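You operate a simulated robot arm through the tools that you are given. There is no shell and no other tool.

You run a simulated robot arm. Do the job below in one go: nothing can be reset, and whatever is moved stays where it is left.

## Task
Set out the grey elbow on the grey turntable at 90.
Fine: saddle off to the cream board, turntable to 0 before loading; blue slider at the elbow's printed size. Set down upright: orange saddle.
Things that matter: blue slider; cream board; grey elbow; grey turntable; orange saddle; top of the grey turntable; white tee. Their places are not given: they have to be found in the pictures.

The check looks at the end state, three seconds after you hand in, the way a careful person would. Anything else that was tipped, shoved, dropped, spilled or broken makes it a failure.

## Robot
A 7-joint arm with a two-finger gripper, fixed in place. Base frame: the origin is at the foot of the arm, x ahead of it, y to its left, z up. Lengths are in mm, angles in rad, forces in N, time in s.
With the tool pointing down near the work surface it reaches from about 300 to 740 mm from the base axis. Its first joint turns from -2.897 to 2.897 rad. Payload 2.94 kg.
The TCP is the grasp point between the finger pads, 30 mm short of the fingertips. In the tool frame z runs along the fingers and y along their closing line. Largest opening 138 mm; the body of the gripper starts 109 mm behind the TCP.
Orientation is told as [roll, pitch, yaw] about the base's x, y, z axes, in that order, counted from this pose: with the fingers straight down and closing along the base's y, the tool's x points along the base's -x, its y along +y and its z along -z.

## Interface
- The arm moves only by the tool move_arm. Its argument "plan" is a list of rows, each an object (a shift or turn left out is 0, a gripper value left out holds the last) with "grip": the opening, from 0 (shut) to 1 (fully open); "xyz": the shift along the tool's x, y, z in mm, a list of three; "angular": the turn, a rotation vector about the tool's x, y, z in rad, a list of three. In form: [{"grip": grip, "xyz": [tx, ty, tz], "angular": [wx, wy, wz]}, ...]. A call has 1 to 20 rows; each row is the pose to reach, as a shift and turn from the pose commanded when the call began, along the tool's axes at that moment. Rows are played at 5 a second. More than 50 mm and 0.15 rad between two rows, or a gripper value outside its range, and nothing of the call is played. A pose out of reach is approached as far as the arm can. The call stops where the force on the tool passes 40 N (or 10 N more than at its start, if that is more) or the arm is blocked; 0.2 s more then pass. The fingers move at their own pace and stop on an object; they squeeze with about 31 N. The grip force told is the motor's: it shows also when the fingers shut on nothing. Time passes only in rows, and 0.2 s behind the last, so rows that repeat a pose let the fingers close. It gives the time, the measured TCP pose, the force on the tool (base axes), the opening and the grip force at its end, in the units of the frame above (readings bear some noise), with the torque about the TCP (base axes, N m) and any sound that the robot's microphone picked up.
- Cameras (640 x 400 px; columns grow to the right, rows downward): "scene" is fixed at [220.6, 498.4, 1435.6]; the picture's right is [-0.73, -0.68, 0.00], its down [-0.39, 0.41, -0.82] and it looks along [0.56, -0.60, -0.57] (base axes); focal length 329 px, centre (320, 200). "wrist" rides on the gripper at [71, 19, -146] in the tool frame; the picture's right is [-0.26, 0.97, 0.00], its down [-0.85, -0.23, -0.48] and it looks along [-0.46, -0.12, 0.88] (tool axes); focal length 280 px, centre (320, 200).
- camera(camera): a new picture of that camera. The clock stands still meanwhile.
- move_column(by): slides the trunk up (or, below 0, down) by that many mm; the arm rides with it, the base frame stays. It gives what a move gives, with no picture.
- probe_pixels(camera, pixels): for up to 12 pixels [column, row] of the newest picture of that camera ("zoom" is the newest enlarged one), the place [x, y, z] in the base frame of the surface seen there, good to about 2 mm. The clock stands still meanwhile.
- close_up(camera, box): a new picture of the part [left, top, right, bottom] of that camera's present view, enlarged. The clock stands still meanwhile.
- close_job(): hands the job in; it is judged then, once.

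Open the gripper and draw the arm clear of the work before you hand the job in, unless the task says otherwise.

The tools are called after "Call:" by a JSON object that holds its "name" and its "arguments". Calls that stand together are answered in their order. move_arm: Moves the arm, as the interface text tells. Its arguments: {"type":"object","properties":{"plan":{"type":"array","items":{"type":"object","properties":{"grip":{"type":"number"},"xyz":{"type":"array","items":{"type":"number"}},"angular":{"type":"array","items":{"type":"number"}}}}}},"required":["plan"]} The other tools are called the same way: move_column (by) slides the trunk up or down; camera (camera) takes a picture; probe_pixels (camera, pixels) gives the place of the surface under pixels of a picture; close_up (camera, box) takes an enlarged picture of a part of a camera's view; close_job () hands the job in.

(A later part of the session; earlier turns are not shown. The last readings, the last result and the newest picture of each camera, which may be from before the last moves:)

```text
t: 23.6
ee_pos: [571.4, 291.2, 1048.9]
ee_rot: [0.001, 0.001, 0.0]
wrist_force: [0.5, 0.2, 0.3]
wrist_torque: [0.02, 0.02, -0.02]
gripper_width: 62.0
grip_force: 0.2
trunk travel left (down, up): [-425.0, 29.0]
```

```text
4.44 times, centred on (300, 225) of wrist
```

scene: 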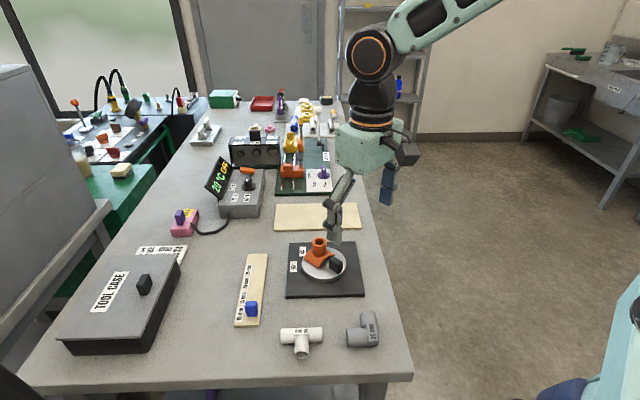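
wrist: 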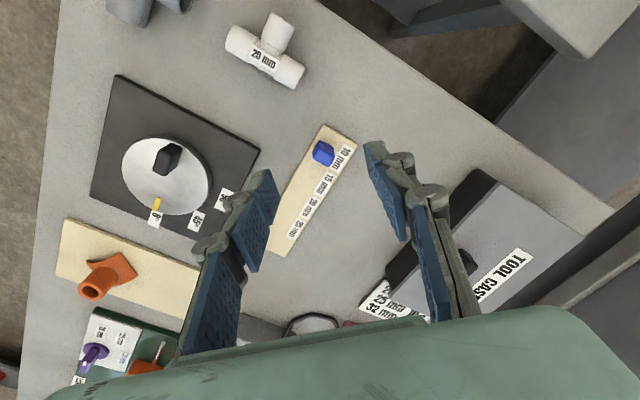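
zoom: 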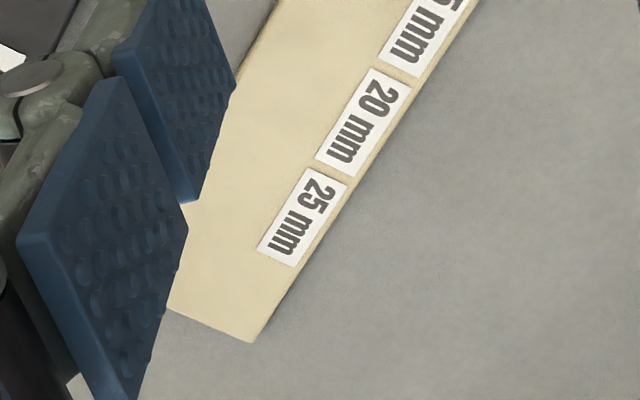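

Label centres along the board axis come out at s≈226 (10), 266 (15), 306 (20), 346 (25), so the slider must travel 120 mm to about (688,198.6). I move over the slider at (603,283.5) with yaw +45° so the fingers close along the slide direction.

Call:
{"name": "move_arm", "arguments": {"plan": [{"grip": 0.45, "xyz": [-6, -1, 5], "angular": [0, 0, -0.131]}, {"xyz": [-12, -3, 12], "angular": [0, 0, -0.262]}, {"xyz": [-18, -4, 20], "angular": [0, 0, -0.393]}, {"xyz": [-24, -5, 30], "angular": [0, 0, -0.524]}, {"xyz": [-29, -7, 40], "angular": [0, 0, -0.654]}, {"xyz": [-31.6, -7.7, 50], "angular": [0, 0, -0.785]}, {"xyz": [-31.6, -7.7, 50], "angular": [0, 0, -0.785]}]}}

Call:
{"name": "camera", "arguments": {"camera": "wrist"}}

Call:
{"name": "close_up", "arguments": {"camera": "scene", "box": [200, 190, 320, 340]}}

```text
t: 25.2
ee_pos: [603.5, 283.2, 999.1]
ee_rot: [0.0, 0.0, 0.788]
wrist_force: [-0.5, 0.0, -0.4]
wrist_torque: [-0.01, 0.01, -0.01]
gripper_width: 62.1
grip_force: 0.1
trunk travel left (down, up): [-425.0, 29.0]
```

```text
taken
```

wrist: 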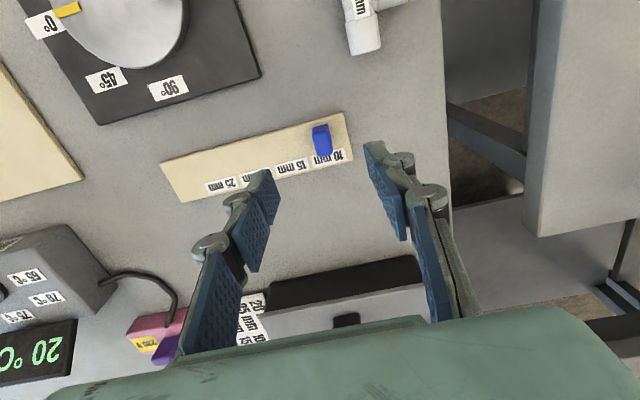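

```text
2.67 times, centred on (260, 265) of scene
```

zoom: 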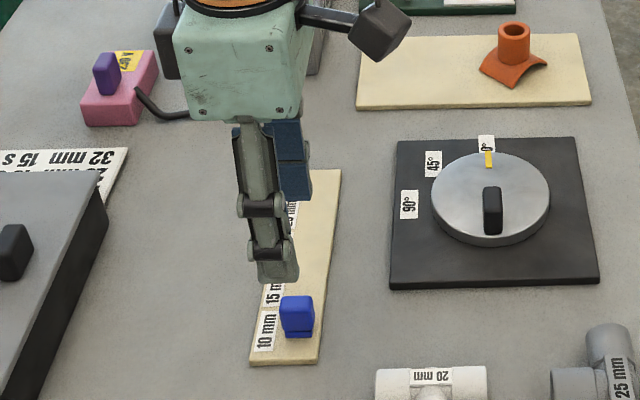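

The slider sits between the fingers at wrist (322,138) consistent with the TCP being right above it. I lower to TCP z≈906 and check before closing.

Call:
{"name": "move_arm", "arguments": {"plan": [{"xyz": [0, 0, 35]}, {"xyz": [0, 0, 65]}, {"xyz": [0, 0, 85]}, {"xyz": [0, 0, 93]}, {"xyz": [0, 0, 93]}]}}

Call:
{"name": "camera", "arguments": {"camera": "wrist"}}

Call:
{"name": "close_up", "arguments": {"camera": "scene", "box": [210, 260, 300, 340]}}

```text
t: 26.4
ee_pos: [602.1, 284.5, 907.2]
ee_rot: [0.001, 0.001, 0.786]
wrist_force: [0.5, -0.5, -1.3]
wrist_torque: [0.01, 0.02, 0.02]
gripper_width: 61.9
grip_force: 0.0
trunk travel left (down, up): [-425.0, 29.0]
```

```text
taken
```

wrist: 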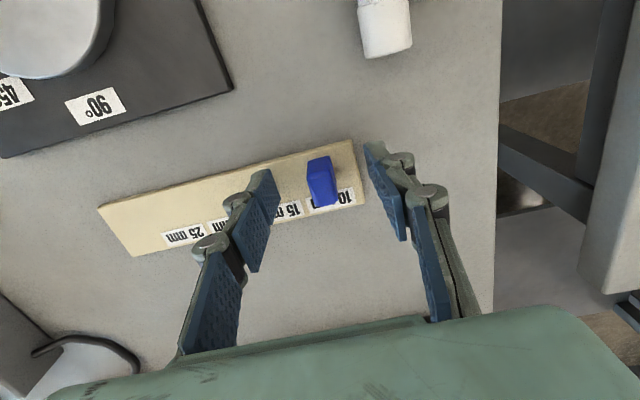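

```text
5.00 times, centred on (255, 300) of scene
```

zoom: 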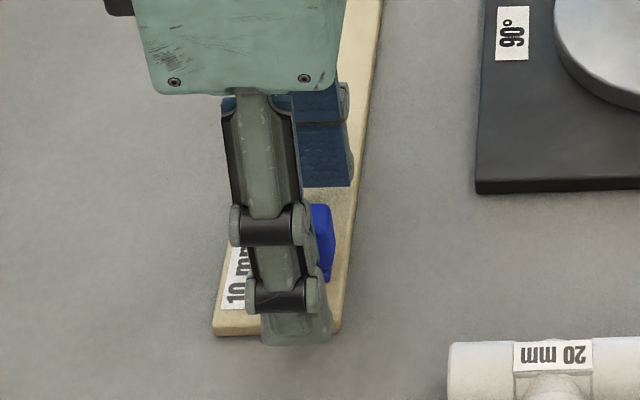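

The slider is between the fingers with clearance. I close on it.

Call:
{"name": "move_arm", "arguments": {"plan": [{"grip": 0.3}, {"grip": 0.2}, {"grip": 0.1}, {"grip": 0}, {"grip": 0}]}}

Call:
{"name": "camera", "arguments": {"camera": "wrist"}}

```text
t: 27.6
ee_pos: [603.4, 284.5, 905.5]
ee_rot: [0.001, 0.0, 0.785]
wrist_force: [-0.2, -0.8, -0.3]
wrist_torque: [0.06, -0.03, -0.01]
gripper_width: 15.2
grip_force: 41.2
trunk travel left (down, up): [-425.0, 29.0]
```

```text
taken
```

wrist: 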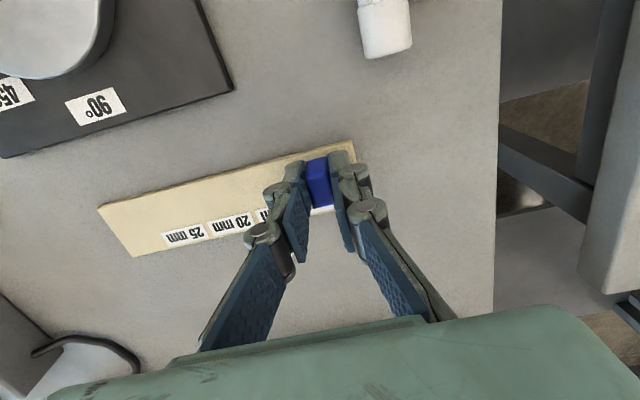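

The slider is gripped (15.2 mm). I slide it along −tool y (base direction (0.707,−0.707)), first 60 mm, watching the force.

Call:
{"name": "move_arm", "arguments": {"plan": [{"xyz": [0, -5, 0], "grip": 0}, {"xyz": [0, -15, 0]}, {"xyz": [0, -30, 0]}, {"xyz": [0, -45, 0]}, {"xyz": [0, -60, 0]}, {"xyz": [0, -60, 0]}]}}

Call:
{"name": "camera", "arguments": {"camera": "wrist"}}

Call:
{"name": "close_up", "arguments": {"camera": "scene", "box": [210, 220, 310, 340]}}

```text
t: 29.0
ee_pos: [647.0, 239.4, 906.7]
ee_rot: [0.0, 0.0, 0.785]
wrist_force: [-0.2, 0.1, -0.6]
wrist_torque: [0.02, -0.06, 0.02]
gripper_width: 15.5
grip_force: 41.8
trunk travel left (down, up): [-425.0, 29.0]
```

```text
taken
```

wrist: 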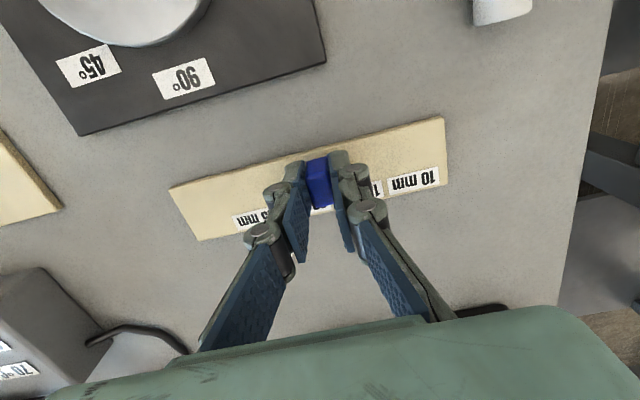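

```text
3.33 times, centred on (260, 280) of scene
```

zoom: 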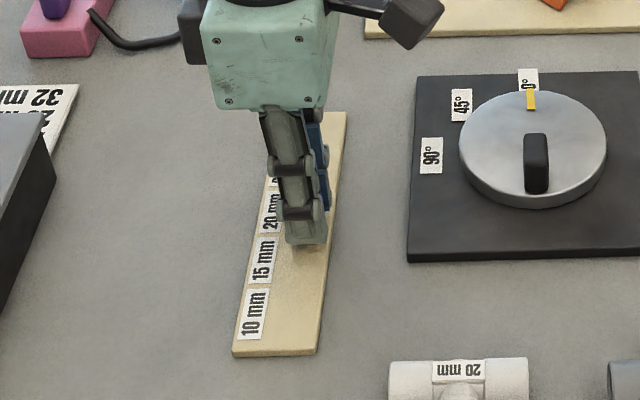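

The slider follows freely. Before continuing I probe heights of the heater/plug items near the far end.

Call:
{"name": "camera", "arguments": {"camera": "scene"}}

Call:
{"name": "probe_pixels", "arguments": {"camera": "scene", "pixels": [[219, 160], [212, 190], [260, 170], [250, 215], [180, 213], [190, 215], [205, 232], [145, 283]]}}

```text
taken
```

scene: 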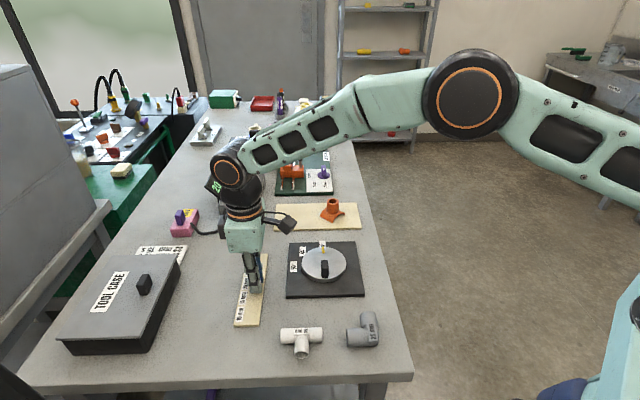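

```text
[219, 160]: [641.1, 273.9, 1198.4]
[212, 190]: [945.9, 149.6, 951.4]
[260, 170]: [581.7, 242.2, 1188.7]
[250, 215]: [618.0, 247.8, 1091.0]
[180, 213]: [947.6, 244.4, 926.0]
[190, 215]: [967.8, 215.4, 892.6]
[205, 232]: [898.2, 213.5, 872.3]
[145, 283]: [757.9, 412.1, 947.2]
```

Other items are far away (x>850). I slide the remaining 58 mm.

Call:
{"name": "move_arm", "arguments": {"plan": [{"xyz": [0, -10, 0], "grip": 0}, {"xyz": [0, -25, 0]}, {"xyz": [0, -40, 0]}, {"xyz": [0, -52, 0]}, {"xyz": [0, -58, 0]}, {"xyz": [0, -58, 0]}]}}

Call:
{"name": "camera", "arguments": {"camera": "wrist"}}

Call:
{"name": "close_up", "arguments": {"camera": "scene", "box": [210, 220, 310, 340]}}

```text
t: 30.4
ee_pos: [687.4, 199.8, 905.9]
ee_rot: [0.0, 0.0, 0.786]
wrist_force: [-0.1, -0.1, 1.8]
wrist_torque: [-0.24, 0.27, 0.02]
gripper_width: 15.2
grip_force: 41.2
trunk travel left (down, up): [-425.0, 29.0]
```

```text
taken
```

wrist: 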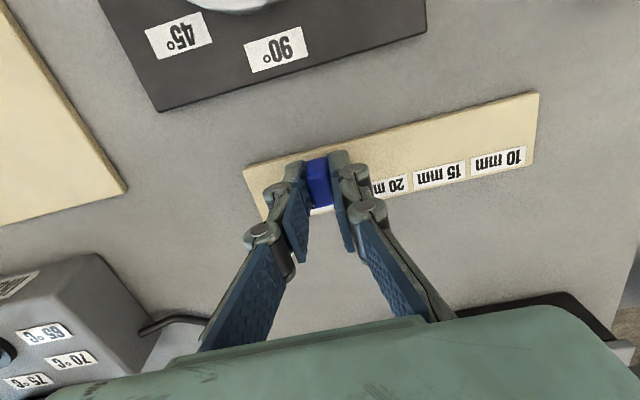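

```text
3.33 times, centred on (260, 280) of scene
```

zoom: 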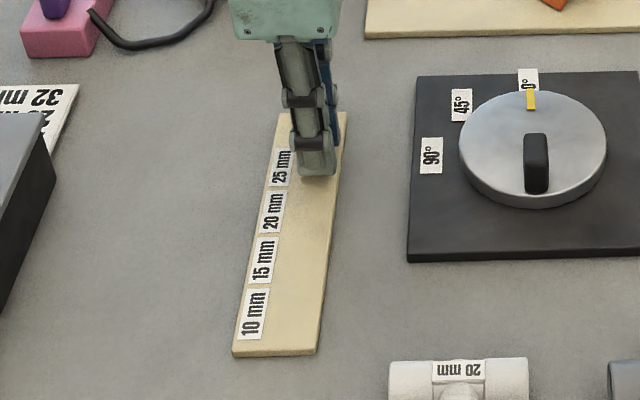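

The slider is at about s≈345, next to the 25 mm label. I open, rise, and measure.

Call:
{"name": "move_arm", "arguments": {"plan": [{"grip": 0.15}, {"grip": 0.3}, {"grip": 0.4}, {"grip": 0.45, "xyz": [0, 0, -10]}, {"xyz": [0, 0, -45]}, {"xyz": [0, 0, -90]}, {"xyz": [0, 0, -130]}, {"xyz": [0, 0, -130]}]}}

Call:
{"name": "close_up", "arguments": {"camera": "wrist", "box": [230, 90, 430, 230]}}

Call:
{"name": "close_up", "arguments": {"camera": "scene", "box": [230, 240, 290, 300]}}

```text
t: 32.2
ee_pos: [686.5, 200.5, 1037.2]
ee_rot: [0.0, 0.002, 0.784]
wrist_force: [0.1, -0.1, -0.5]
wrist_torque: [0.0, 0.0, -0.01]
gripper_width: 61.9
grip_force: 0.1
trunk travel left (down, up): [-425.0, 29.0]
```

```text
2.86 times, centred on (330, 160) of wrist
```

zoom: 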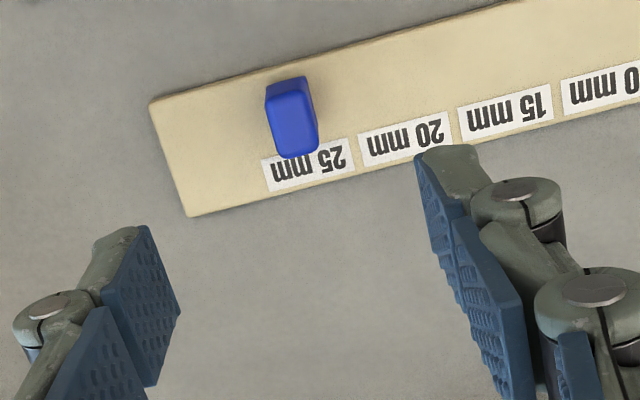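

```text
6.67 times, centred on (260, 270) of scene
```

zoom: 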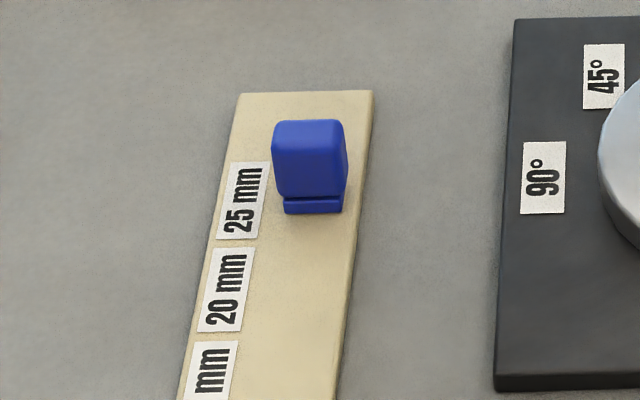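

I probe the block top and label corners once more to confirm the slider is centred on 25 mm.

Call:
{"name": "probe_pixels", "arguments": {"camera": "zoom", "pixels": [[281, 125], [336, 125], [278, 150], [340, 150], [290, 208], [338, 208], [234, 166], [266, 164], [220, 235], [254, 234], [243, 200], [310, 180]]}}

Call:
{"name": "camera", "arguments": {"camera": "wrist"}}

Call:
{"name": "probe_pixels", "arguments": {"camera": "wrist", "pixels": [[311, 118], [332, 118], [309, 124], [333, 125], [315, 140], [328, 141], [338, 150], [320, 130]]}}

```text
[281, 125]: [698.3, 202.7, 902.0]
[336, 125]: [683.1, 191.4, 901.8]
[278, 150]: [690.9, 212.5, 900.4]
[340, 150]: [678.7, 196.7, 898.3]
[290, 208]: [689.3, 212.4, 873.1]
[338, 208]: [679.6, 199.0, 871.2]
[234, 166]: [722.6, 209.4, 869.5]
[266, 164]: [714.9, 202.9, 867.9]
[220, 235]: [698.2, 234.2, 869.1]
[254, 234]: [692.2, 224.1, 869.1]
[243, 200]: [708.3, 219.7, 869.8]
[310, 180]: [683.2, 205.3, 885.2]
```

```text
taken
```

wrist: 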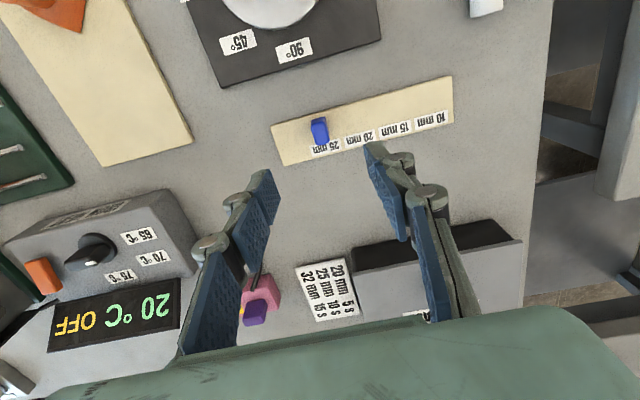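

```text
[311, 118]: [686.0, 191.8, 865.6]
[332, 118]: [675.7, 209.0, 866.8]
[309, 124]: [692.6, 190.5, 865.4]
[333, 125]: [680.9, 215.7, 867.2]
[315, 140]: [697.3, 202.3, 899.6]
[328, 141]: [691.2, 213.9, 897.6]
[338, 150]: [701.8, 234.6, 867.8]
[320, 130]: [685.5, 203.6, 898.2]
```

The slider sits at s≈344.5 against a label centre of 346, i.e. on 25 mm. Now I travel high over to the elbow near (413,165), keeping yaw 45°, to view it from above.

Call:
{"name": "move_arm", "arguments": {"plan": [{"xyz": [33, 22, -5]}, {"xyz": [66, 45, -10]}, {"xyz": [100, 68, -13]}, {"xyz": [133, 90, -13]}, {"xyz": [166, 113, -13]}, {"xyz": [200, 136, -13]}, {"xyz": [233, 158, -13]}, {"xyz": [266, 181, -13]}, {"xyz": [266, 181, -13]}]}}

Call:
{"name": "camera", "arguments": {"camera": "wrist"}}

```text
t: 34.2
ee_pos: [369.5, 140.6, 1048.8]
ee_rot: [0.0, 0.0, 0.786]
wrist_force: [-0.2, 1.4, 0.4]
wrist_torque: [0.02, 0.01, 0.01]
gripper_width: 62.1
grip_force: 0.0
trunk travel left (down, up): [-425.0, 29.0]
```

```text
taken
```

wrist: 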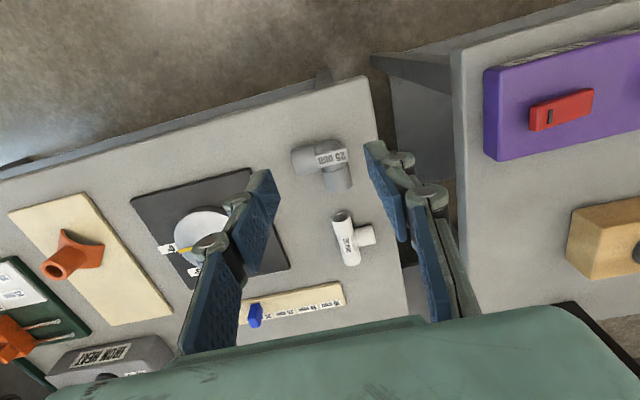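

The elbow is at wrist (325,163) and the tee at (350,237). I enlarge the elbow and probe its ends and edges.

Call:
{"name": "close_up", "arguments": {"camera": "wrist", "box": [275, 120, 385, 210]}}

Call:
{"name": "close_up", "arguments": {"camera": "scene", "box": [335, 300, 395, 360]}}

```text
4.44 times, centred on (330, 165) of wrist
```

zoom: 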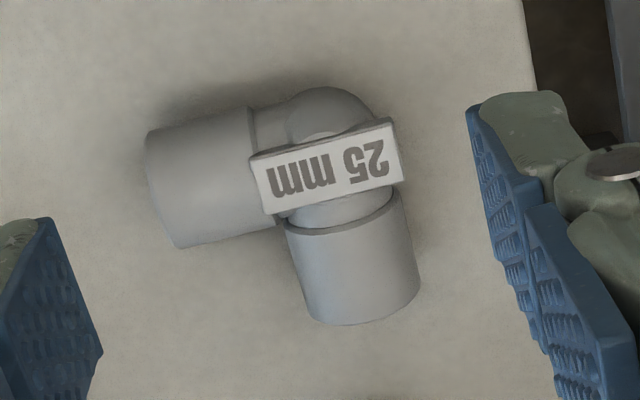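

```text
6.67 times, centred on (365, 330) of scene
```

zoom: 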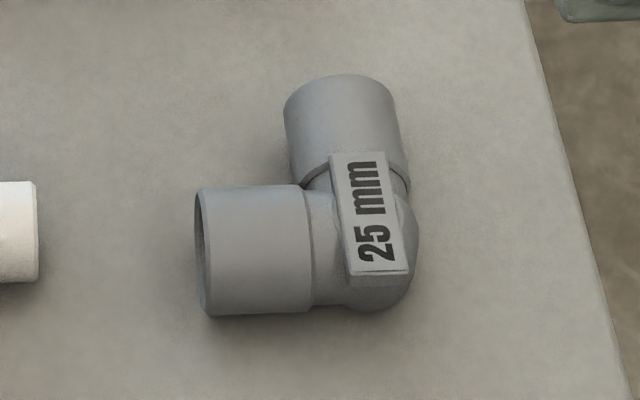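

Call:
{"name": "probe_pixels", "arguments": {"camera": "zoom", "pixels": [[202, 195], [208, 305], [302, 192], [255, 188], [255, 225], [255, 300], [300, 300], [345, 80], [345, 110], [345, 145], [290, 110], [396, 110]]}}

Call:
{"name": "probe_pixels", "arguments": {"camera": "zoom", "pixels": [[370, 215], [370, 165], [378, 265], [415, 235], [395, 295], [330, 240], [330, 300], [240, 340], [120, 200], [200, 250], [300, 230], [400, 160]]}}

Call:
{"name": "close_up", "arguments": {"camera": "wrist", "box": [275, 120, 385, 210]}}

Call:
{"name": "probe_pixels", "arguments": {"camera": "zoom", "pixels": [[150, 140], [160, 190], [180, 242], [200, 180], [245, 170], [255, 115], [275, 220], [325, 165], [350, 260], [290, 240], [400, 200], [360, 300]]}}

```text
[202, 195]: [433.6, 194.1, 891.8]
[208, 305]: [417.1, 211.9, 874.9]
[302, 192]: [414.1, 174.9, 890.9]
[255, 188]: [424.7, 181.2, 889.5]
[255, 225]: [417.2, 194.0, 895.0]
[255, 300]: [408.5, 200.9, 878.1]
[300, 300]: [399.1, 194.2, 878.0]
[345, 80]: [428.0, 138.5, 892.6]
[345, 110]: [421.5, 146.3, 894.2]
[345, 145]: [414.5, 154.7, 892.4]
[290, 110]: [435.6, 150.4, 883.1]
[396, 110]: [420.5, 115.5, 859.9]
```

```text
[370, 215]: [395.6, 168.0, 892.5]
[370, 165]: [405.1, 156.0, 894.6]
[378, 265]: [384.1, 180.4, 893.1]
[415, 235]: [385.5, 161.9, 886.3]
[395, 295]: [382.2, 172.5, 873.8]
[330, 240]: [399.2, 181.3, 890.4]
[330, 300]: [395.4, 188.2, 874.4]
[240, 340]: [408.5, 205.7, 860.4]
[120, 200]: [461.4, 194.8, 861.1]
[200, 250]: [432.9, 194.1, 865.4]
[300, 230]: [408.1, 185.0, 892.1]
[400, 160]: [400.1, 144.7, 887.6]
```

```text
4.44 times, centred on (330, 165) of wrist
```

zoom: 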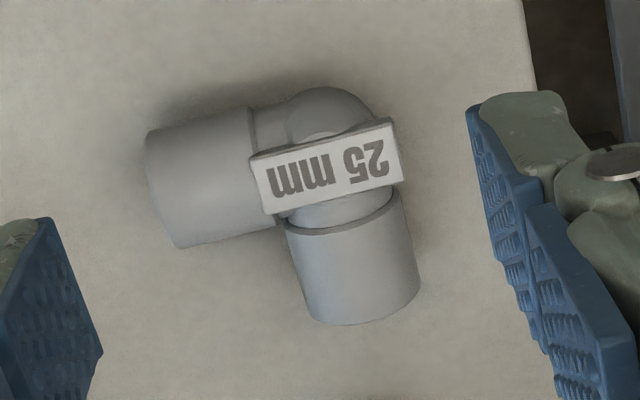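

```text
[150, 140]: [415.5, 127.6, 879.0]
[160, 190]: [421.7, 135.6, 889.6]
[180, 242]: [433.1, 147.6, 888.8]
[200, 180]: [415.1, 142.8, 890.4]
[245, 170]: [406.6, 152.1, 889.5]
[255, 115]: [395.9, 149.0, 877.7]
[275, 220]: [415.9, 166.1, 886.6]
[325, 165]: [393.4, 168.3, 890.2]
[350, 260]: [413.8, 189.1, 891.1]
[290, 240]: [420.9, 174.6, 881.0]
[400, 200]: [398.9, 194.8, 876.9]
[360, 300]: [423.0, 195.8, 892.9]
```

The elbow's corner is at about (395.6,169.3), its legs 45 mm long along +45° and −45°, OD ≈33, table z≈860.5. I go above the leg pointing +45°, 34 mm out from the corner at (419.6,193.3), with yaw 45°, and check.

Call:
{"name": "move_arm", "arguments": {"plan": [{"xyz": [-25, 0.5, 25]}, {"xyz": [-50, 1, 50]}, {"xyz": [-72.8, 1.6, 75]}, {"xyz": [-72.8, 1.6, 90]}, {"xyz": [-72.8, 1.6, 90]}]}}

Call:
{"name": "camera", "arguments": {"camera": "wrist"}}

Call:
{"name": "close_up", "arguments": {"camera": "scene", "box": [320, 280, 410, 370]}}

```text
t: 35.4
ee_pos: [420.0, 193.9, 959.1]
ee_rot: [0.0, 0.0, 0.785]
wrist_force: [-0.3, 0.4, -0.1]
wrist_torque: [0.0, -0.05, 0.03]
gripper_width: 61.9
grip_force: 0.1
trunk travel left (down, up): [-425.0, 29.0]
```

```text
taken
```

wrist: 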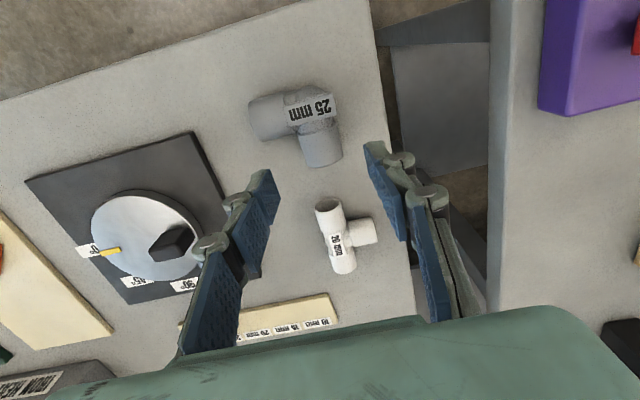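

```text
4.44 times, centred on (365, 325) of scene
```

zoom: 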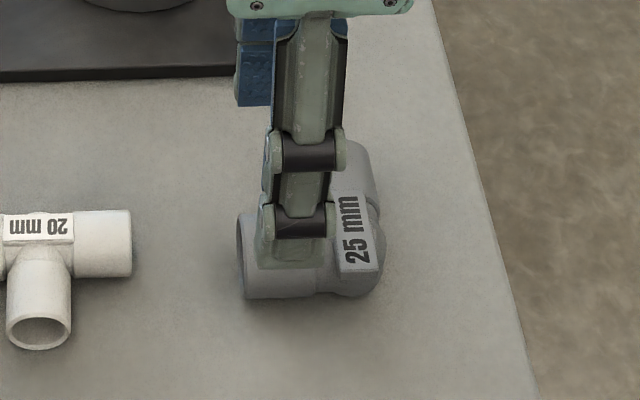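

The point under the TCP projects to about (320,147), which is the middle of the leg's socket. I lower to TCP z≈895 (tips ≈4 mm above the table) and look before closing.

Call:
{"name": "move_arm", "arguments": {"plan": [{"xyz": [0, 0, 25]}, {"xyz": [0, 0, 45]}, {"xyz": [0, 0, 58]}, {"xyz": [0, 0, 64]}, {"xyz": [0, 0, 64]}]}}

Call:
{"name": "camera", "arguments": {"camera": "wrist"}}

Call:
{"name": "close_up", "arguments": {"camera": "scene", "box": [320, 280, 410, 370]}}

```text
t: 36.6
ee_pos: [421.3, 193.1, 896.0]
ee_rot: [0.0, 0.001, 0.785]
wrist_force: [0.7, 0.3, 0.4]
wrist_torque: [0.0, 0.0, -0.02]
gripper_width: 62.2
grip_force: 0.0
trunk travel left (down, up): [-425.0, 29.0]
```

```text
taken
```

wrist: 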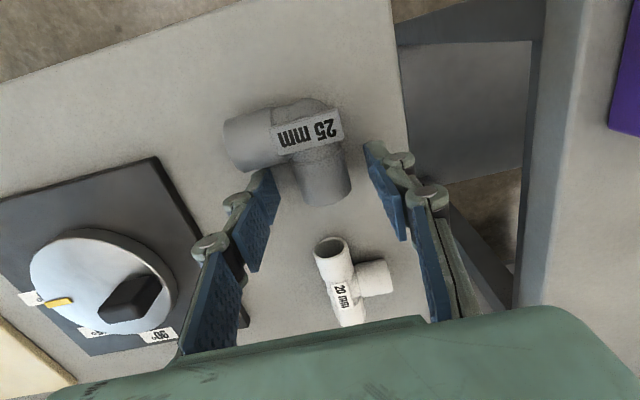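

```text
4.44 times, centred on (365, 325) of scene
```

zoom: 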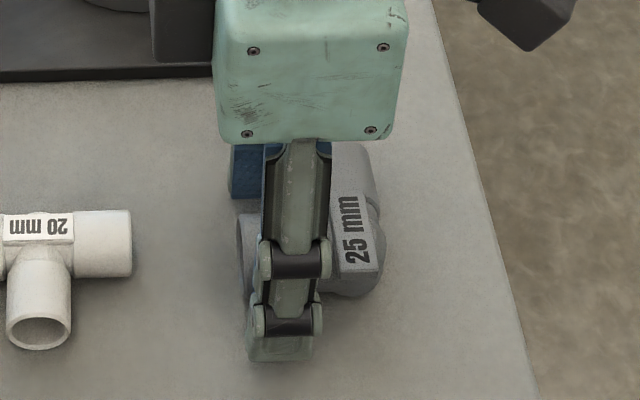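

The leg lies centred between the fingers, and the inner finger clears the other leg. I close.

Call:
{"name": "move_arm", "arguments": {"plan": [{"grip": 0.35}, {"grip": 0.25}, {"grip": 0.15}, {"grip": 0}, {"grip": 0}, {"grip": 0}]}}

Call:
{"name": "camera", "arguments": {"camera": "wrist"}}

```text
t: 38.0
ee_pos: [419.7, 192.3, 894.7]
ee_rot: [0.001, 0.0, 0.786]
wrist_force: [1.0, -0.2, -0.2]
wrist_torque: [0.02, 0.03, -0.01]
gripper_width: 30.9
grip_force: 30.8
trunk travel left (down, up): [-425.0, 29.0]
```

```text
taken
```

wrist: 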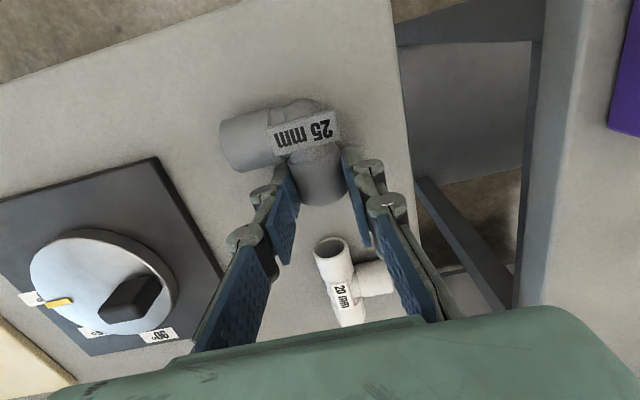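

The elbow is held (30.9 mm). I lift it 80 mm and check that it stays level.

Call:
{"name": "move_arm", "arguments": {"plan": [{"xyz": [0, 0, -5]}, {"xyz": [0, 0, -20]}, {"xyz": [0, 0, -45]}, {"xyz": [0, 0, -80]}, {"xyz": [0, 0, -80]}]}}

Call:
{"name": "camera", "arguments": {"camera": "wrist"}}

Call:
{"name": "close_up", "arguments": {"camera": "scene", "box": [320, 250, 420, 350]}}

```text
t: 39.2
ee_pos: [421.2, 193.6, 975.4]
ee_rot: [0.001, 0.001, 0.786]
wrist_force: [0.2, 0.2, -0.2]
wrist_torque: [0.02, 0.01, 0.02]
gripper_width: 31.1
grip_force: 31.0
trunk travel left (down, up): [-425.0, 29.0]
```

```text
taken
```

wrist: 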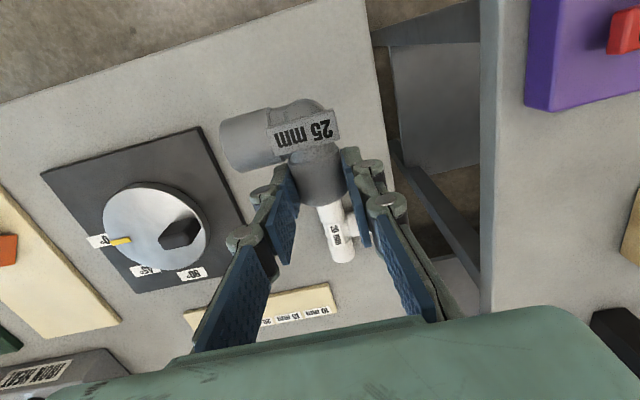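

```text
4.00 times, centred on (370, 300) of scene
```

zoom: 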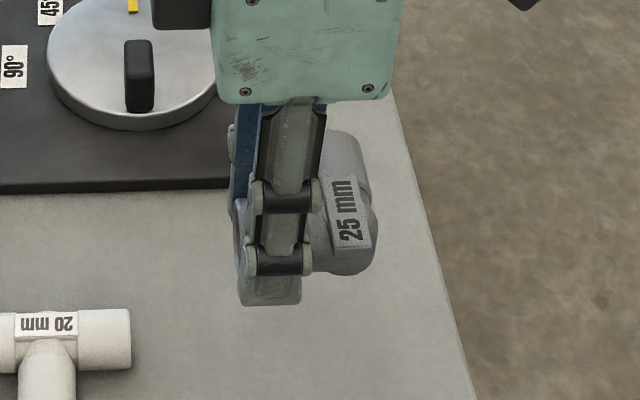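

The elbow keeps its place in the wrist view, so it is held level. I carry it to above the turntable at (622,90) while turning yaw back to 0, so its corner will face the knob and the legs point away from it.

Call:
{"name": "move_arm", "arguments": {"plan": [{"xyz": [-8, -25, -10], "angular": [0, 0, 0.1]}, {"xyz": [-18, -55, -15], "angular": [0, 0, 0.2]}, {"xyz": [-28, -86, -15], "angular": [0, 0, 0.31]}, {"xyz": [-38, -117, -15], "angular": [0, 0, 0.42]}, {"xyz": [-48, -148, -15], "angular": [0, 0, 0.53]}, {"xyz": [-58, -178, -15], "angular": [0, 0, 0.64]}, {"xyz": [-66, -203, -15], "angular": [0, 0, 0.73]}, {"xyz": [-70.4, -216, -15], "angular": [0, 0, 0.785]}, {"xyz": [-70.4, -216, -15], "angular": [0, 0, 0.785]}]}}

Call:
{"name": "camera", "arguments": {"camera": "wrist"}}

Call:
{"name": "close_up", "arguments": {"camera": "scene", "box": [270, 190, 380, 310]}}

```text
t: 41.2
ee_pos: [624.8, 90.2, 990.2]
ee_rot: [0.001, 0.0, 0.0]
wrist_force: [-0.7, -0.4, 0.6]
wrist_torque: [0.01, -0.01, -0.02]
gripper_width: 30.7
grip_force: 31.0
trunk travel left (down, up): [-425.0, 29.0]
```

```text
taken
```

wrist: 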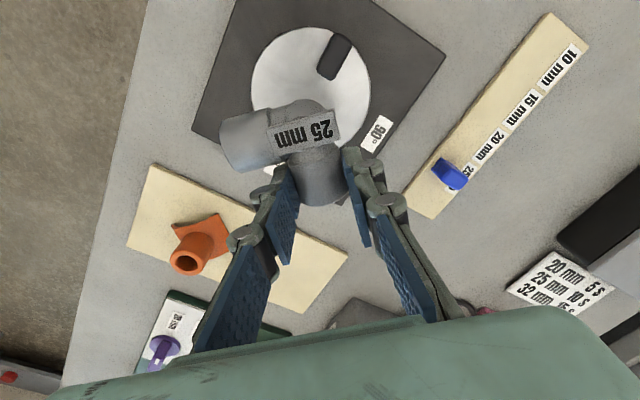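

```text
3.33 times, centred on (325, 250) of scene
```

zoom: 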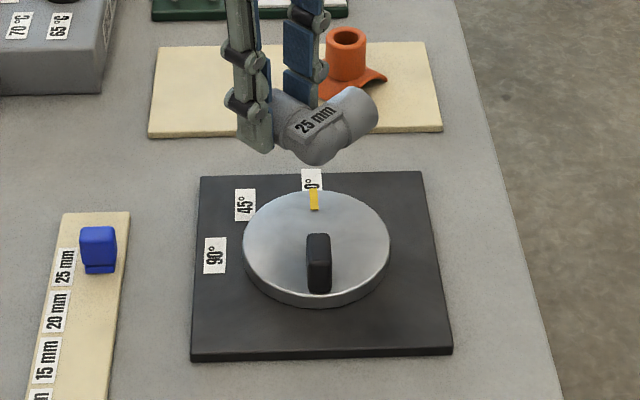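

The elbow's corner faces the knob and the legs point away from it as intended. I lower to about 4 mm above the disc.

Call:
{"name": "move_arm", "arguments": {"plan": [{"xyz": [0.5, 0, 20]}, {"xyz": [1, 0, 40]}, {"xyz": [1, 0, 58]}, {"xyz": [1, 0, 69]}, {"xyz": [1, 0, 69]}]}}

Call:
{"name": "camera", "arguments": {"camera": "wrist"}}

Call:
{"name": "close_up", "arguments": {"camera": "scene", "box": [285, 210, 365, 300]}}

```text
t: 42.4
ee_pos: [622.5, 90.4, 920.8]
ee_rot: [0.0, 0.0, 0.0]
wrist_force: [0.3, 0.4, -0.3]
wrist_torque: [0.0, -0.03, -0.01]
gripper_width: 31.0
grip_force: 30.9
trunk travel left (down, up): [-425.0, 29.0]
```

```text
taken
```

wrist: 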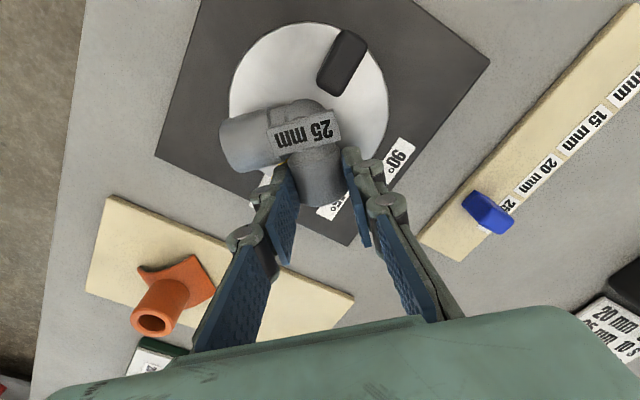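

```text
4.44 times, centred on (325, 255) of scene
```

zoom: 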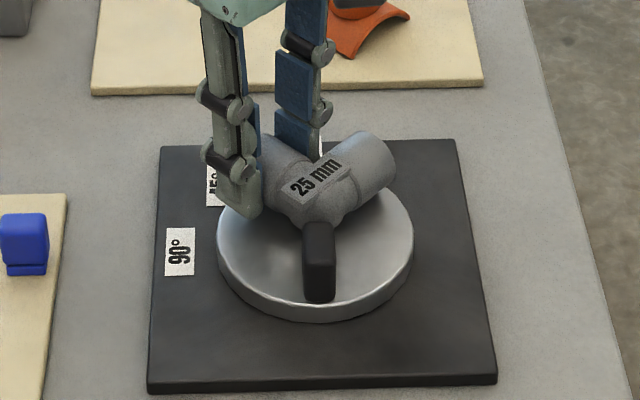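

I probe the elbow's leg ends, corner and the knob to check their placing relative to the disc.

Call:
{"name": "probe_pixels", "arguments": {"camera": "zoom", "pixels": [[370, 135], [393, 165], [380, 150], [345, 195], [318, 215], [320, 180], [265, 175], [290, 215], [318, 225], [318, 245], [335, 230], [350, 160]]}}

Call:
{"name": "probe_pixels", "arguments": {"camera": "wrist", "pixels": [[222, 130], [225, 150], [238, 140], [260, 135], [325, 102], [338, 110], [300, 105], [330, 90], [345, 80], [320, 180], [320, 200], [310, 103]]}}

```text
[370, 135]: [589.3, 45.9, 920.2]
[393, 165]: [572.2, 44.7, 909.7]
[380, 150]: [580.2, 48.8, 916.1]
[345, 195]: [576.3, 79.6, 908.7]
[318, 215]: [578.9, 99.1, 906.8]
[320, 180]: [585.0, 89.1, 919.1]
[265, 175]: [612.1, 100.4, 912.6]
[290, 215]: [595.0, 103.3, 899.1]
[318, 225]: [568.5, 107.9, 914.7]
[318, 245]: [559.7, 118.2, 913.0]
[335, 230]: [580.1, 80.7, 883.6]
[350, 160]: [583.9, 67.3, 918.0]
```

```text
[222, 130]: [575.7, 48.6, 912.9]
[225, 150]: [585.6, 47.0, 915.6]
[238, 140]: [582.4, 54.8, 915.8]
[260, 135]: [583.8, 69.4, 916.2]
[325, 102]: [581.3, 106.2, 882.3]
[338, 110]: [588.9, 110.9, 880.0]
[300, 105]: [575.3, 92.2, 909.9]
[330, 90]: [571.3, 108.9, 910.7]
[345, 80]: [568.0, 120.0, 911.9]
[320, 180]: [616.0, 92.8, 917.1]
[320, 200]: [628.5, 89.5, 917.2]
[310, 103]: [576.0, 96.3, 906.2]
```

The elbow's corner will sit at about (588,90), leg ends at r≈48 inside the disc edge, and ~13 mm from the knob. I lower the last millimetres slowly.

Call:
{"name": "move_arm", "arguments": {"plan": [{"xyz": [0, 0, 1]}, {"xyz": [0, 0, 2]}, {"xyz": [0, 0, 2.7]}, {"xyz": [0, 0, 2.7]}]}}

Call:
{"name": "close_up", "arguments": {"camera": "scene", "box": [300, 225, 350, 285]}}

```text
t: 43.4
ee_pos: [621.3, 89.1, 919.0]
ee_rot: [0.002, 0.0, -0.001]
wrist_force: [-0.5, 0.7, -0.3]
wrist_torque: [0.03, -0.02, -0.01]
gripper_width: 30.8
grip_force: 31.0
trunk travel left (down, up): [-425.0, 29.0]
```

```text
6.67 times, centred on (325, 255) of scene
```

zoom: 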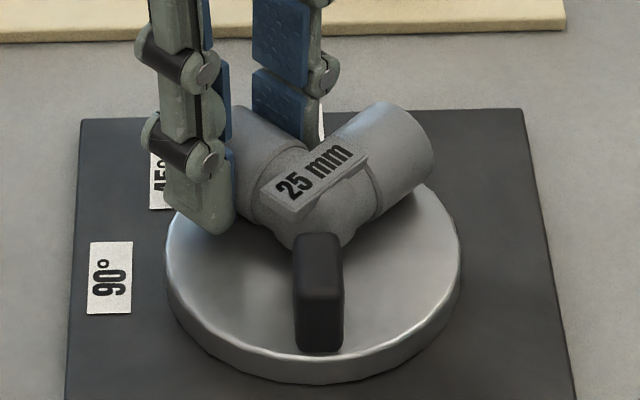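

No contact yet; I continue in half-mm steps.

Call:
{"name": "move_arm", "arguments": {"plan": [{"xyz": [0, 0, 0.5]}, {"xyz": [0, 0, 1]}, {"xyz": [0, 0, 1.5]}, {"xyz": [0, 0, 1.5]}]}}

```text
t: 44.4
ee_pos: [621.5, 89.9, 917.3]
ee_rot: [0.001, -0.002, 0.0]
wrist_force: [-1.0, -0.1, 8.5]
wrist_torque: [-0.02, 0.29, 0.01]
gripper_width: 31.1
grip_force: 30.6
trunk travel left (down, up): [-425.0, 29.0]
```

Contact: 8.5 N, at the corner side of the elbow. I ease up 0.4 mm and open the fingers gently, then rise straight up.

Call:
{"name": "move_arm", "arguments": {"plan": [{"xyz": [0, 0, -0.4]}, {"xyz": [0, 0, -0.4], "grip": 0.27}, {"xyz": [0, 0, -0.4], "grip": 0.33}, {"xyz": [0, 0, -0.4], "grip": 0.4}, {"xyz": [0, 0, -0.4], "grip": 0.4}, {"xyz": [0, 0, -10]}, {"xyz": [0, 0, -40]}, {"xyz": [0, 0, -80]}, {"xyz": [0, 0, -120]}, {"xyz": [0, 0, -120]}]}}

Call:
{"name": "close_up", "arguments": {"camera": "scene", "box": [280, 215, 370, 305]}}

Call:
{"name": "camera", "arguments": {"camera": "wrist"}}

```text
t: 46.6
ee_pos: [622.5, 89.1, 1036.1]
ee_rot: [0.001, 0.001, 0.0]
wrist_force: [0.1, 0.3, -0.8]
wrist_torque: [0.0, 0.03, 0.0]
gripper_width: 55.1
grip_force: 0.1
trunk travel left (down, up): [-425.0, 29.0]
```

```text
4.44 times, centred on (325, 260) of scene
```

zoom: 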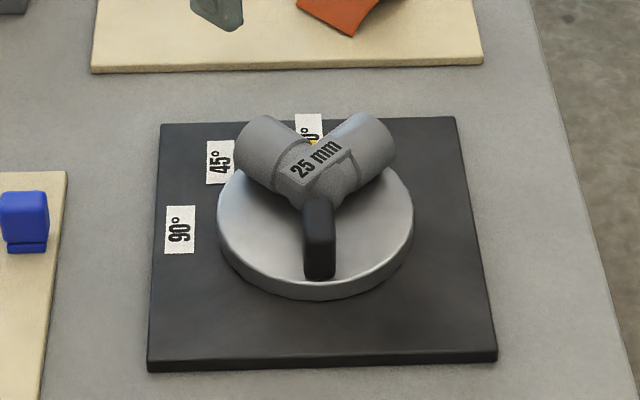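

```text
taken
```

wrist: 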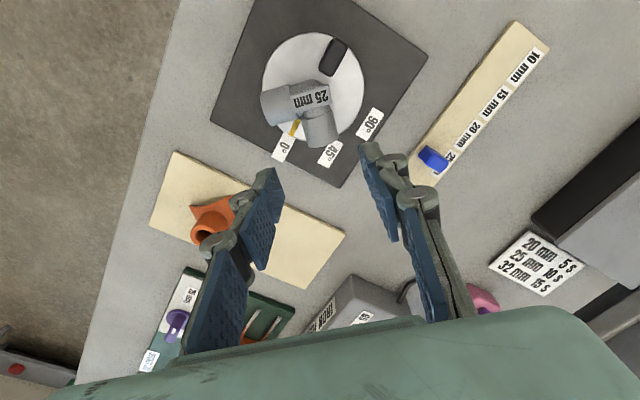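

The elbow rests on the disc with the pointer still at 0°. I zoom in to verify both and the knob clearance.

Call:
{"name": "close_up", "arguments": {"camera": "wrist", "box": [230, 10, 420, 180]}}

Call:
{"name": "probe_pixels", "arguments": {"camera": "zoom", "pixels": [[345, 90], [360, 130], [330, 170], [110, 250], [120, 220], [190, 220], [270, 215], [310, 310], [300, 280], [225, 290], [215, 305], [185, 345]]}}

```text
2.35 times, centred on (325, 95) of wrist
```

zoom: 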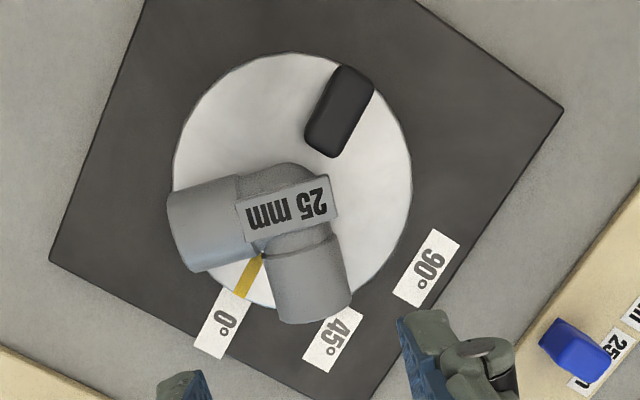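

```text
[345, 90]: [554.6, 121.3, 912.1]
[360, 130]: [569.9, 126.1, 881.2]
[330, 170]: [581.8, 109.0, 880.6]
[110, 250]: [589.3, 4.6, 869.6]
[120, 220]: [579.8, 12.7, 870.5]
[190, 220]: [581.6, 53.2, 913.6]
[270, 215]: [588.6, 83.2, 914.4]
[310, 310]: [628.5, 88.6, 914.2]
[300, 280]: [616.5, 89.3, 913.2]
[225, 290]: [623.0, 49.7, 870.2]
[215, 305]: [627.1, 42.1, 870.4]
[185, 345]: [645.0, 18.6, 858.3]
```

The elbow lies flat (top z≈914 on both legs) and clear of the knob, pointer still at 0°. I move back over the knob at (559.7,118.7) with yaw −45°, where I released it.

Call:
{"name": "move_arm", "arguments": {"plan": [{"grip": 0.4, "xyz": [10, 5, 0], "angular": [0, 0, 0.131]}, {"xyz": [20, 10, 5], "angular": [0, 0, 0.262]}, {"xyz": [32, 15, 12], "angular": [0, 0, 0.393]}, {"xyz": [43, 20, 20], "angular": [0, 0, 0.524]}, {"xyz": [54, 25, 29], "angular": [0, 0, 0.654]}, {"xyz": [61.35, 28.3, 37.4], "angular": [0, 0, 0.785]}, {"xyz": [61.35, 28.3, 37.4], "angular": [0, 0, 0.785]}]}}

Call:
{"name": "camera", "arguments": {"camera": "wrist"}}

Call:
{"name": "close_up", "arguments": {"camera": "scene", "box": [270, 200, 380, 310]}}

```text
t: 48.2
ee_pos: [561.3, 118.9, 998.7]
ee_rot: [0.0, 0.0, -0.787]
wrist_force: [-0.1, -0.2, 0.6]
wrist_torque: [0.03, -0.01, 0.01]
gripper_width: 55.3
grip_force: 0.1
trunk travel left (down, up): [-425.0, 29.0]
```

```text
taken
```

wrist: 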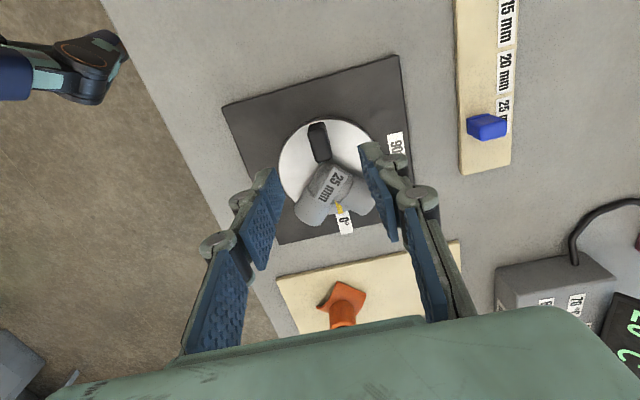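

```text
3.64 times, centred on (325, 255) of scene
```

zoom: 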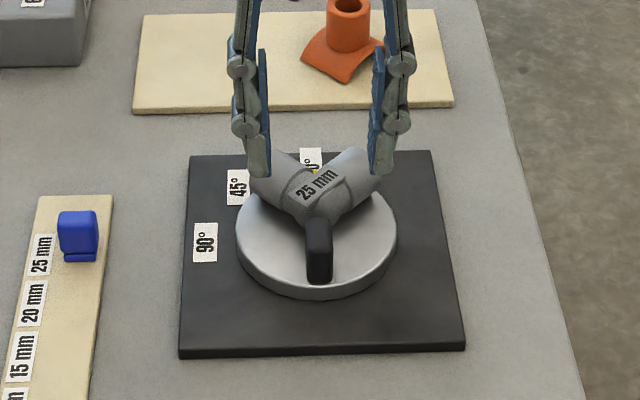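

The knob at wrist (320,142) is exactly where the TCP's downward projection falls. I lower 80 mm around it and check before closing.

Call:
{"name": "move_arm", "arguments": {"plan": [{"xyz": [0, 0, 30]}, {"xyz": [0, 0, 55]}, {"xyz": [0, 0, 72]}, {"xyz": [0, 0, 80]}, {"xyz": [0, 0, 80]}]}}

Call:
{"name": "camera", "arguments": {"camera": "wrist"}}

Call:
{"name": "close_up", "arguments": {"camera": "scene", "box": [270, 200, 380, 310]}}

```text
t: 49.4
ee_pos: [562.0, 118.2, 920.0]
ee_rot: [-0.001, -0.001, -0.787]
wrist_force: [0.2, 0.8, 0.6]
wrist_torque: [0.02, -0.01, 0.04]
gripper_width: 55.2
grip_force: 0.1
trunk travel left (down, up): [-425.0, 29.0]
```

```text
taken
```

wrist: 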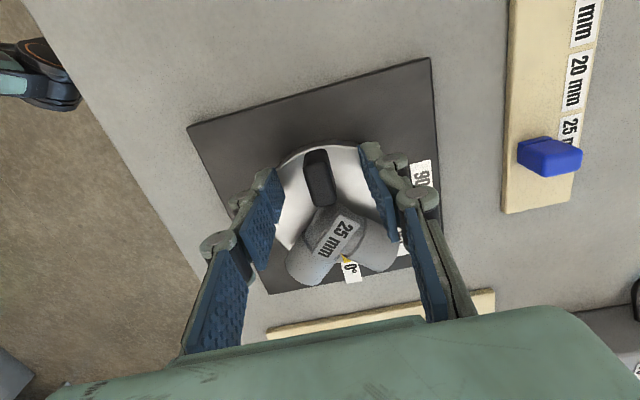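

```text
3.64 times, centred on (325, 255) of scene
```

zoom: 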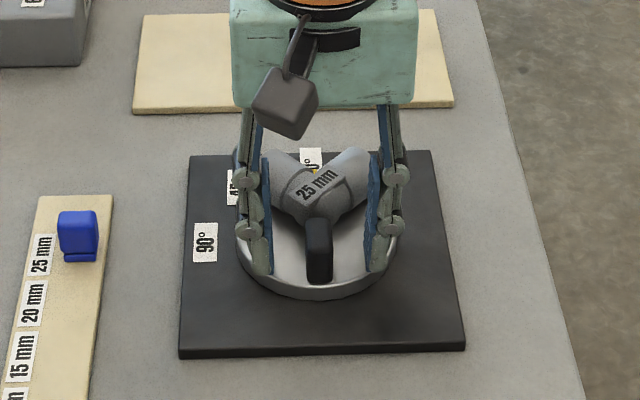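

The fingers straddle the knob without touching the elbow. I close on the knob.

Call:
{"name": "move_arm", "arguments": {"plan": [{"grip": 0.3}, {"grip": 0.2}, {"grip": 0.1}, {"grip": 0}, {"grip": 0}]}}

Call:
{"name": "camera", "arguments": {"camera": "wrist"}}

```text
t: 50.6
ee_pos: [561.1, 117.0, 919.4]
ee_rot: [0.0, 0.001, -0.785]
wrist_force: [-0.7, -0.1, 0.9]
wrist_torque: [0.0, 0.0, 0.0]
gripper_width: 15.8
grip_force: 41.2
trunk travel left (down, up): [-425.0, 29.0]
```

```text
taken
```

wrist: 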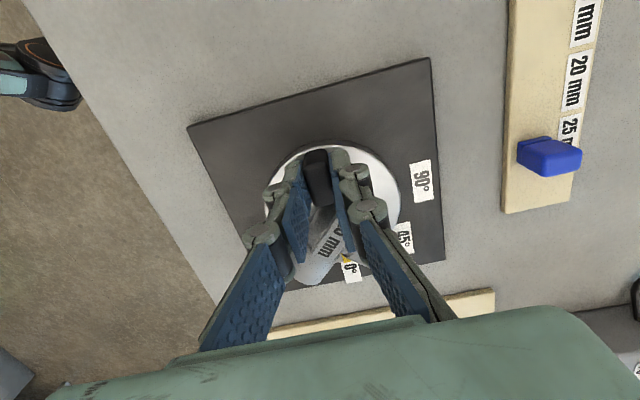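

The knob is gripped. I turn it 45° counter-clockwise (to the 45° mark) in small steps along the arc of radius 36.2.

Call:
{"name": "move_arm", "arguments": {"plan": [{"grip": 0, "xyz": [-0.03, -1.45, 0], "angular": [0, 0, -0.04]}, {"xyz": [-0.18, -3.61, 0], "angular": [0, 0, -0.1]}, {"xyz": [-0.58, -6.48, 0], "angular": [0, 0, -0.18]}, {"xyz": [-1.31, -9.66, 0], "angular": [0, 0, -0.27]}, {"xyz": [-2.32, -12.75, 0], "angular": [0, 0, -0.36]}, {"xyz": [-3.6, -15.75, 0], "angular": [0, 0, -0.45]}, {"xyz": [-5.15, -18.61, 0], "angular": [0, 0, -0.54]}, {"xyz": [-6.74, -21.03, 0], "angular": [0, 0, -0.62]}, {"xyz": [-8.51, -23.32, 0], "angular": [0, 0, -0.7]}, {"xyz": [-10.59, -25.59, 0], "angular": [0, 0, -0.785]}, {"xyz": [-10.59, -25.59, 0], "angular": [0, 0, -0.785]}]}}

Call:
{"name": "camera", "arguments": {"camera": "wrist"}}

Call:
{"name": "close_up", "arguments": {"camera": "scene", "box": [270, 200, 380, 310]}}

```text
t: 53.0
ee_pos: [551.1, 92.0, 919.7]
ee_rot: [-0.001, -0.001, 0.002]
wrist_force: [1.0, -3.7, 3.7]
wrist_torque: [-0.11, 0.41, -0.15]
gripper_width: 15.7
grip_force: 41.8
trunk travel left (down, up): [-425.0, 29.0]
```

```text
taken
```

wrist: 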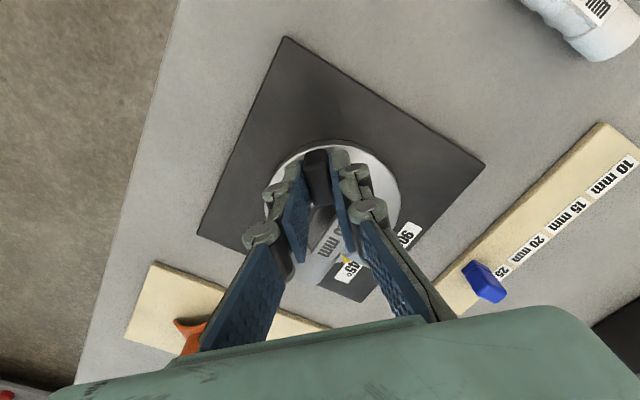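

```text
3.64 times, centred on (325, 255) of scene
```

zoom: 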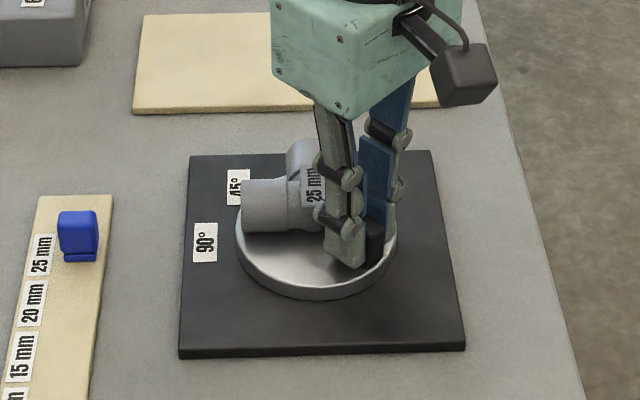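

The disc is at 45° with the elbow riding along undisturbed. I turn another 45° to the 90° mark the same way.

Call:
{"name": "move_arm", "arguments": {"plan": [{"grip": 0, "xyz": [-0.03, -1.45, 0], "angular": [0, 0, -0.04]}, {"xyz": [-0.18, -3.61, 0], "angular": [0, 0, -0.1]}, {"xyz": [-0.58, -6.48, 0], "angular": [0, 0, -0.18]}, {"xyz": [-1.31, -9.66, 0], "angular": [0, 0, -0.27]}, {"xyz": [-2.32, -12.75, 0], "angular": [0, 0, -0.36]}, {"xyz": [-3.6, -15.75, 0], "angular": [0, 0, -0.45]}, {"xyz": [-5.15, -18.61, 0], "angular": [0, 0, -0.54]}, {"xyz": [-6.74, -21.03, 0], "angular": [0, 0, -0.62]}, {"xyz": [-8.51, -23.32, 0], "angular": [0, 0, -0.7]}, {"xyz": [-10.59, -25.59, 0], "angular": [0, 0, -0.785]}, {"xyz": [-10.59, -25.59, 0], "angular": [0, 0, -0.785]}]}}

Call:
{"name": "camera", "arguments": {"camera": "wrist"}}

Call:
{"name": "close_up", "arguments": {"camera": "scene", "box": [270, 200, 380, 310]}}

```text
t: 55.4
ee_pos: [561.4, 66.3, 919.2]
ee_rot: [-0.001, 0.001, 0.788]
wrist_force: [1.0, -5.6, 2.8]
wrist_torque: [0.2, -0.41, -0.19]
gripper_width: 15.9
grip_force: 41.7
trunk travel left (down, up): [-425.0, 29.0]
```

```text
taken
```

wrist: 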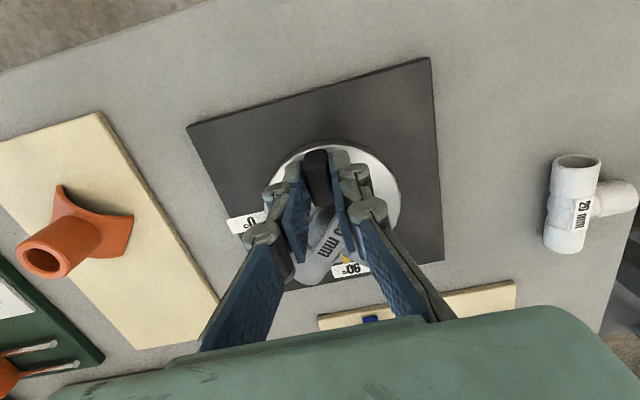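

```text
3.64 times, centred on (325, 255) of scene
```

zoom: 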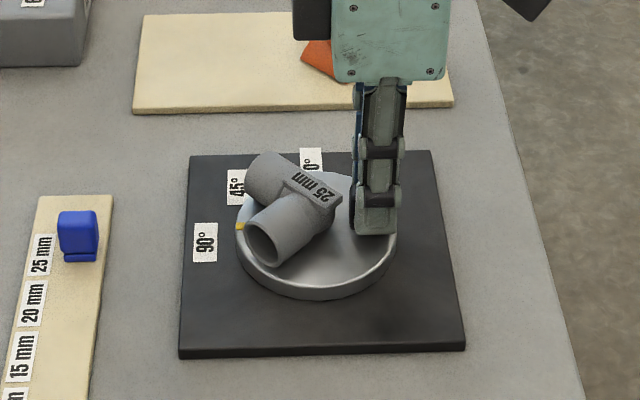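

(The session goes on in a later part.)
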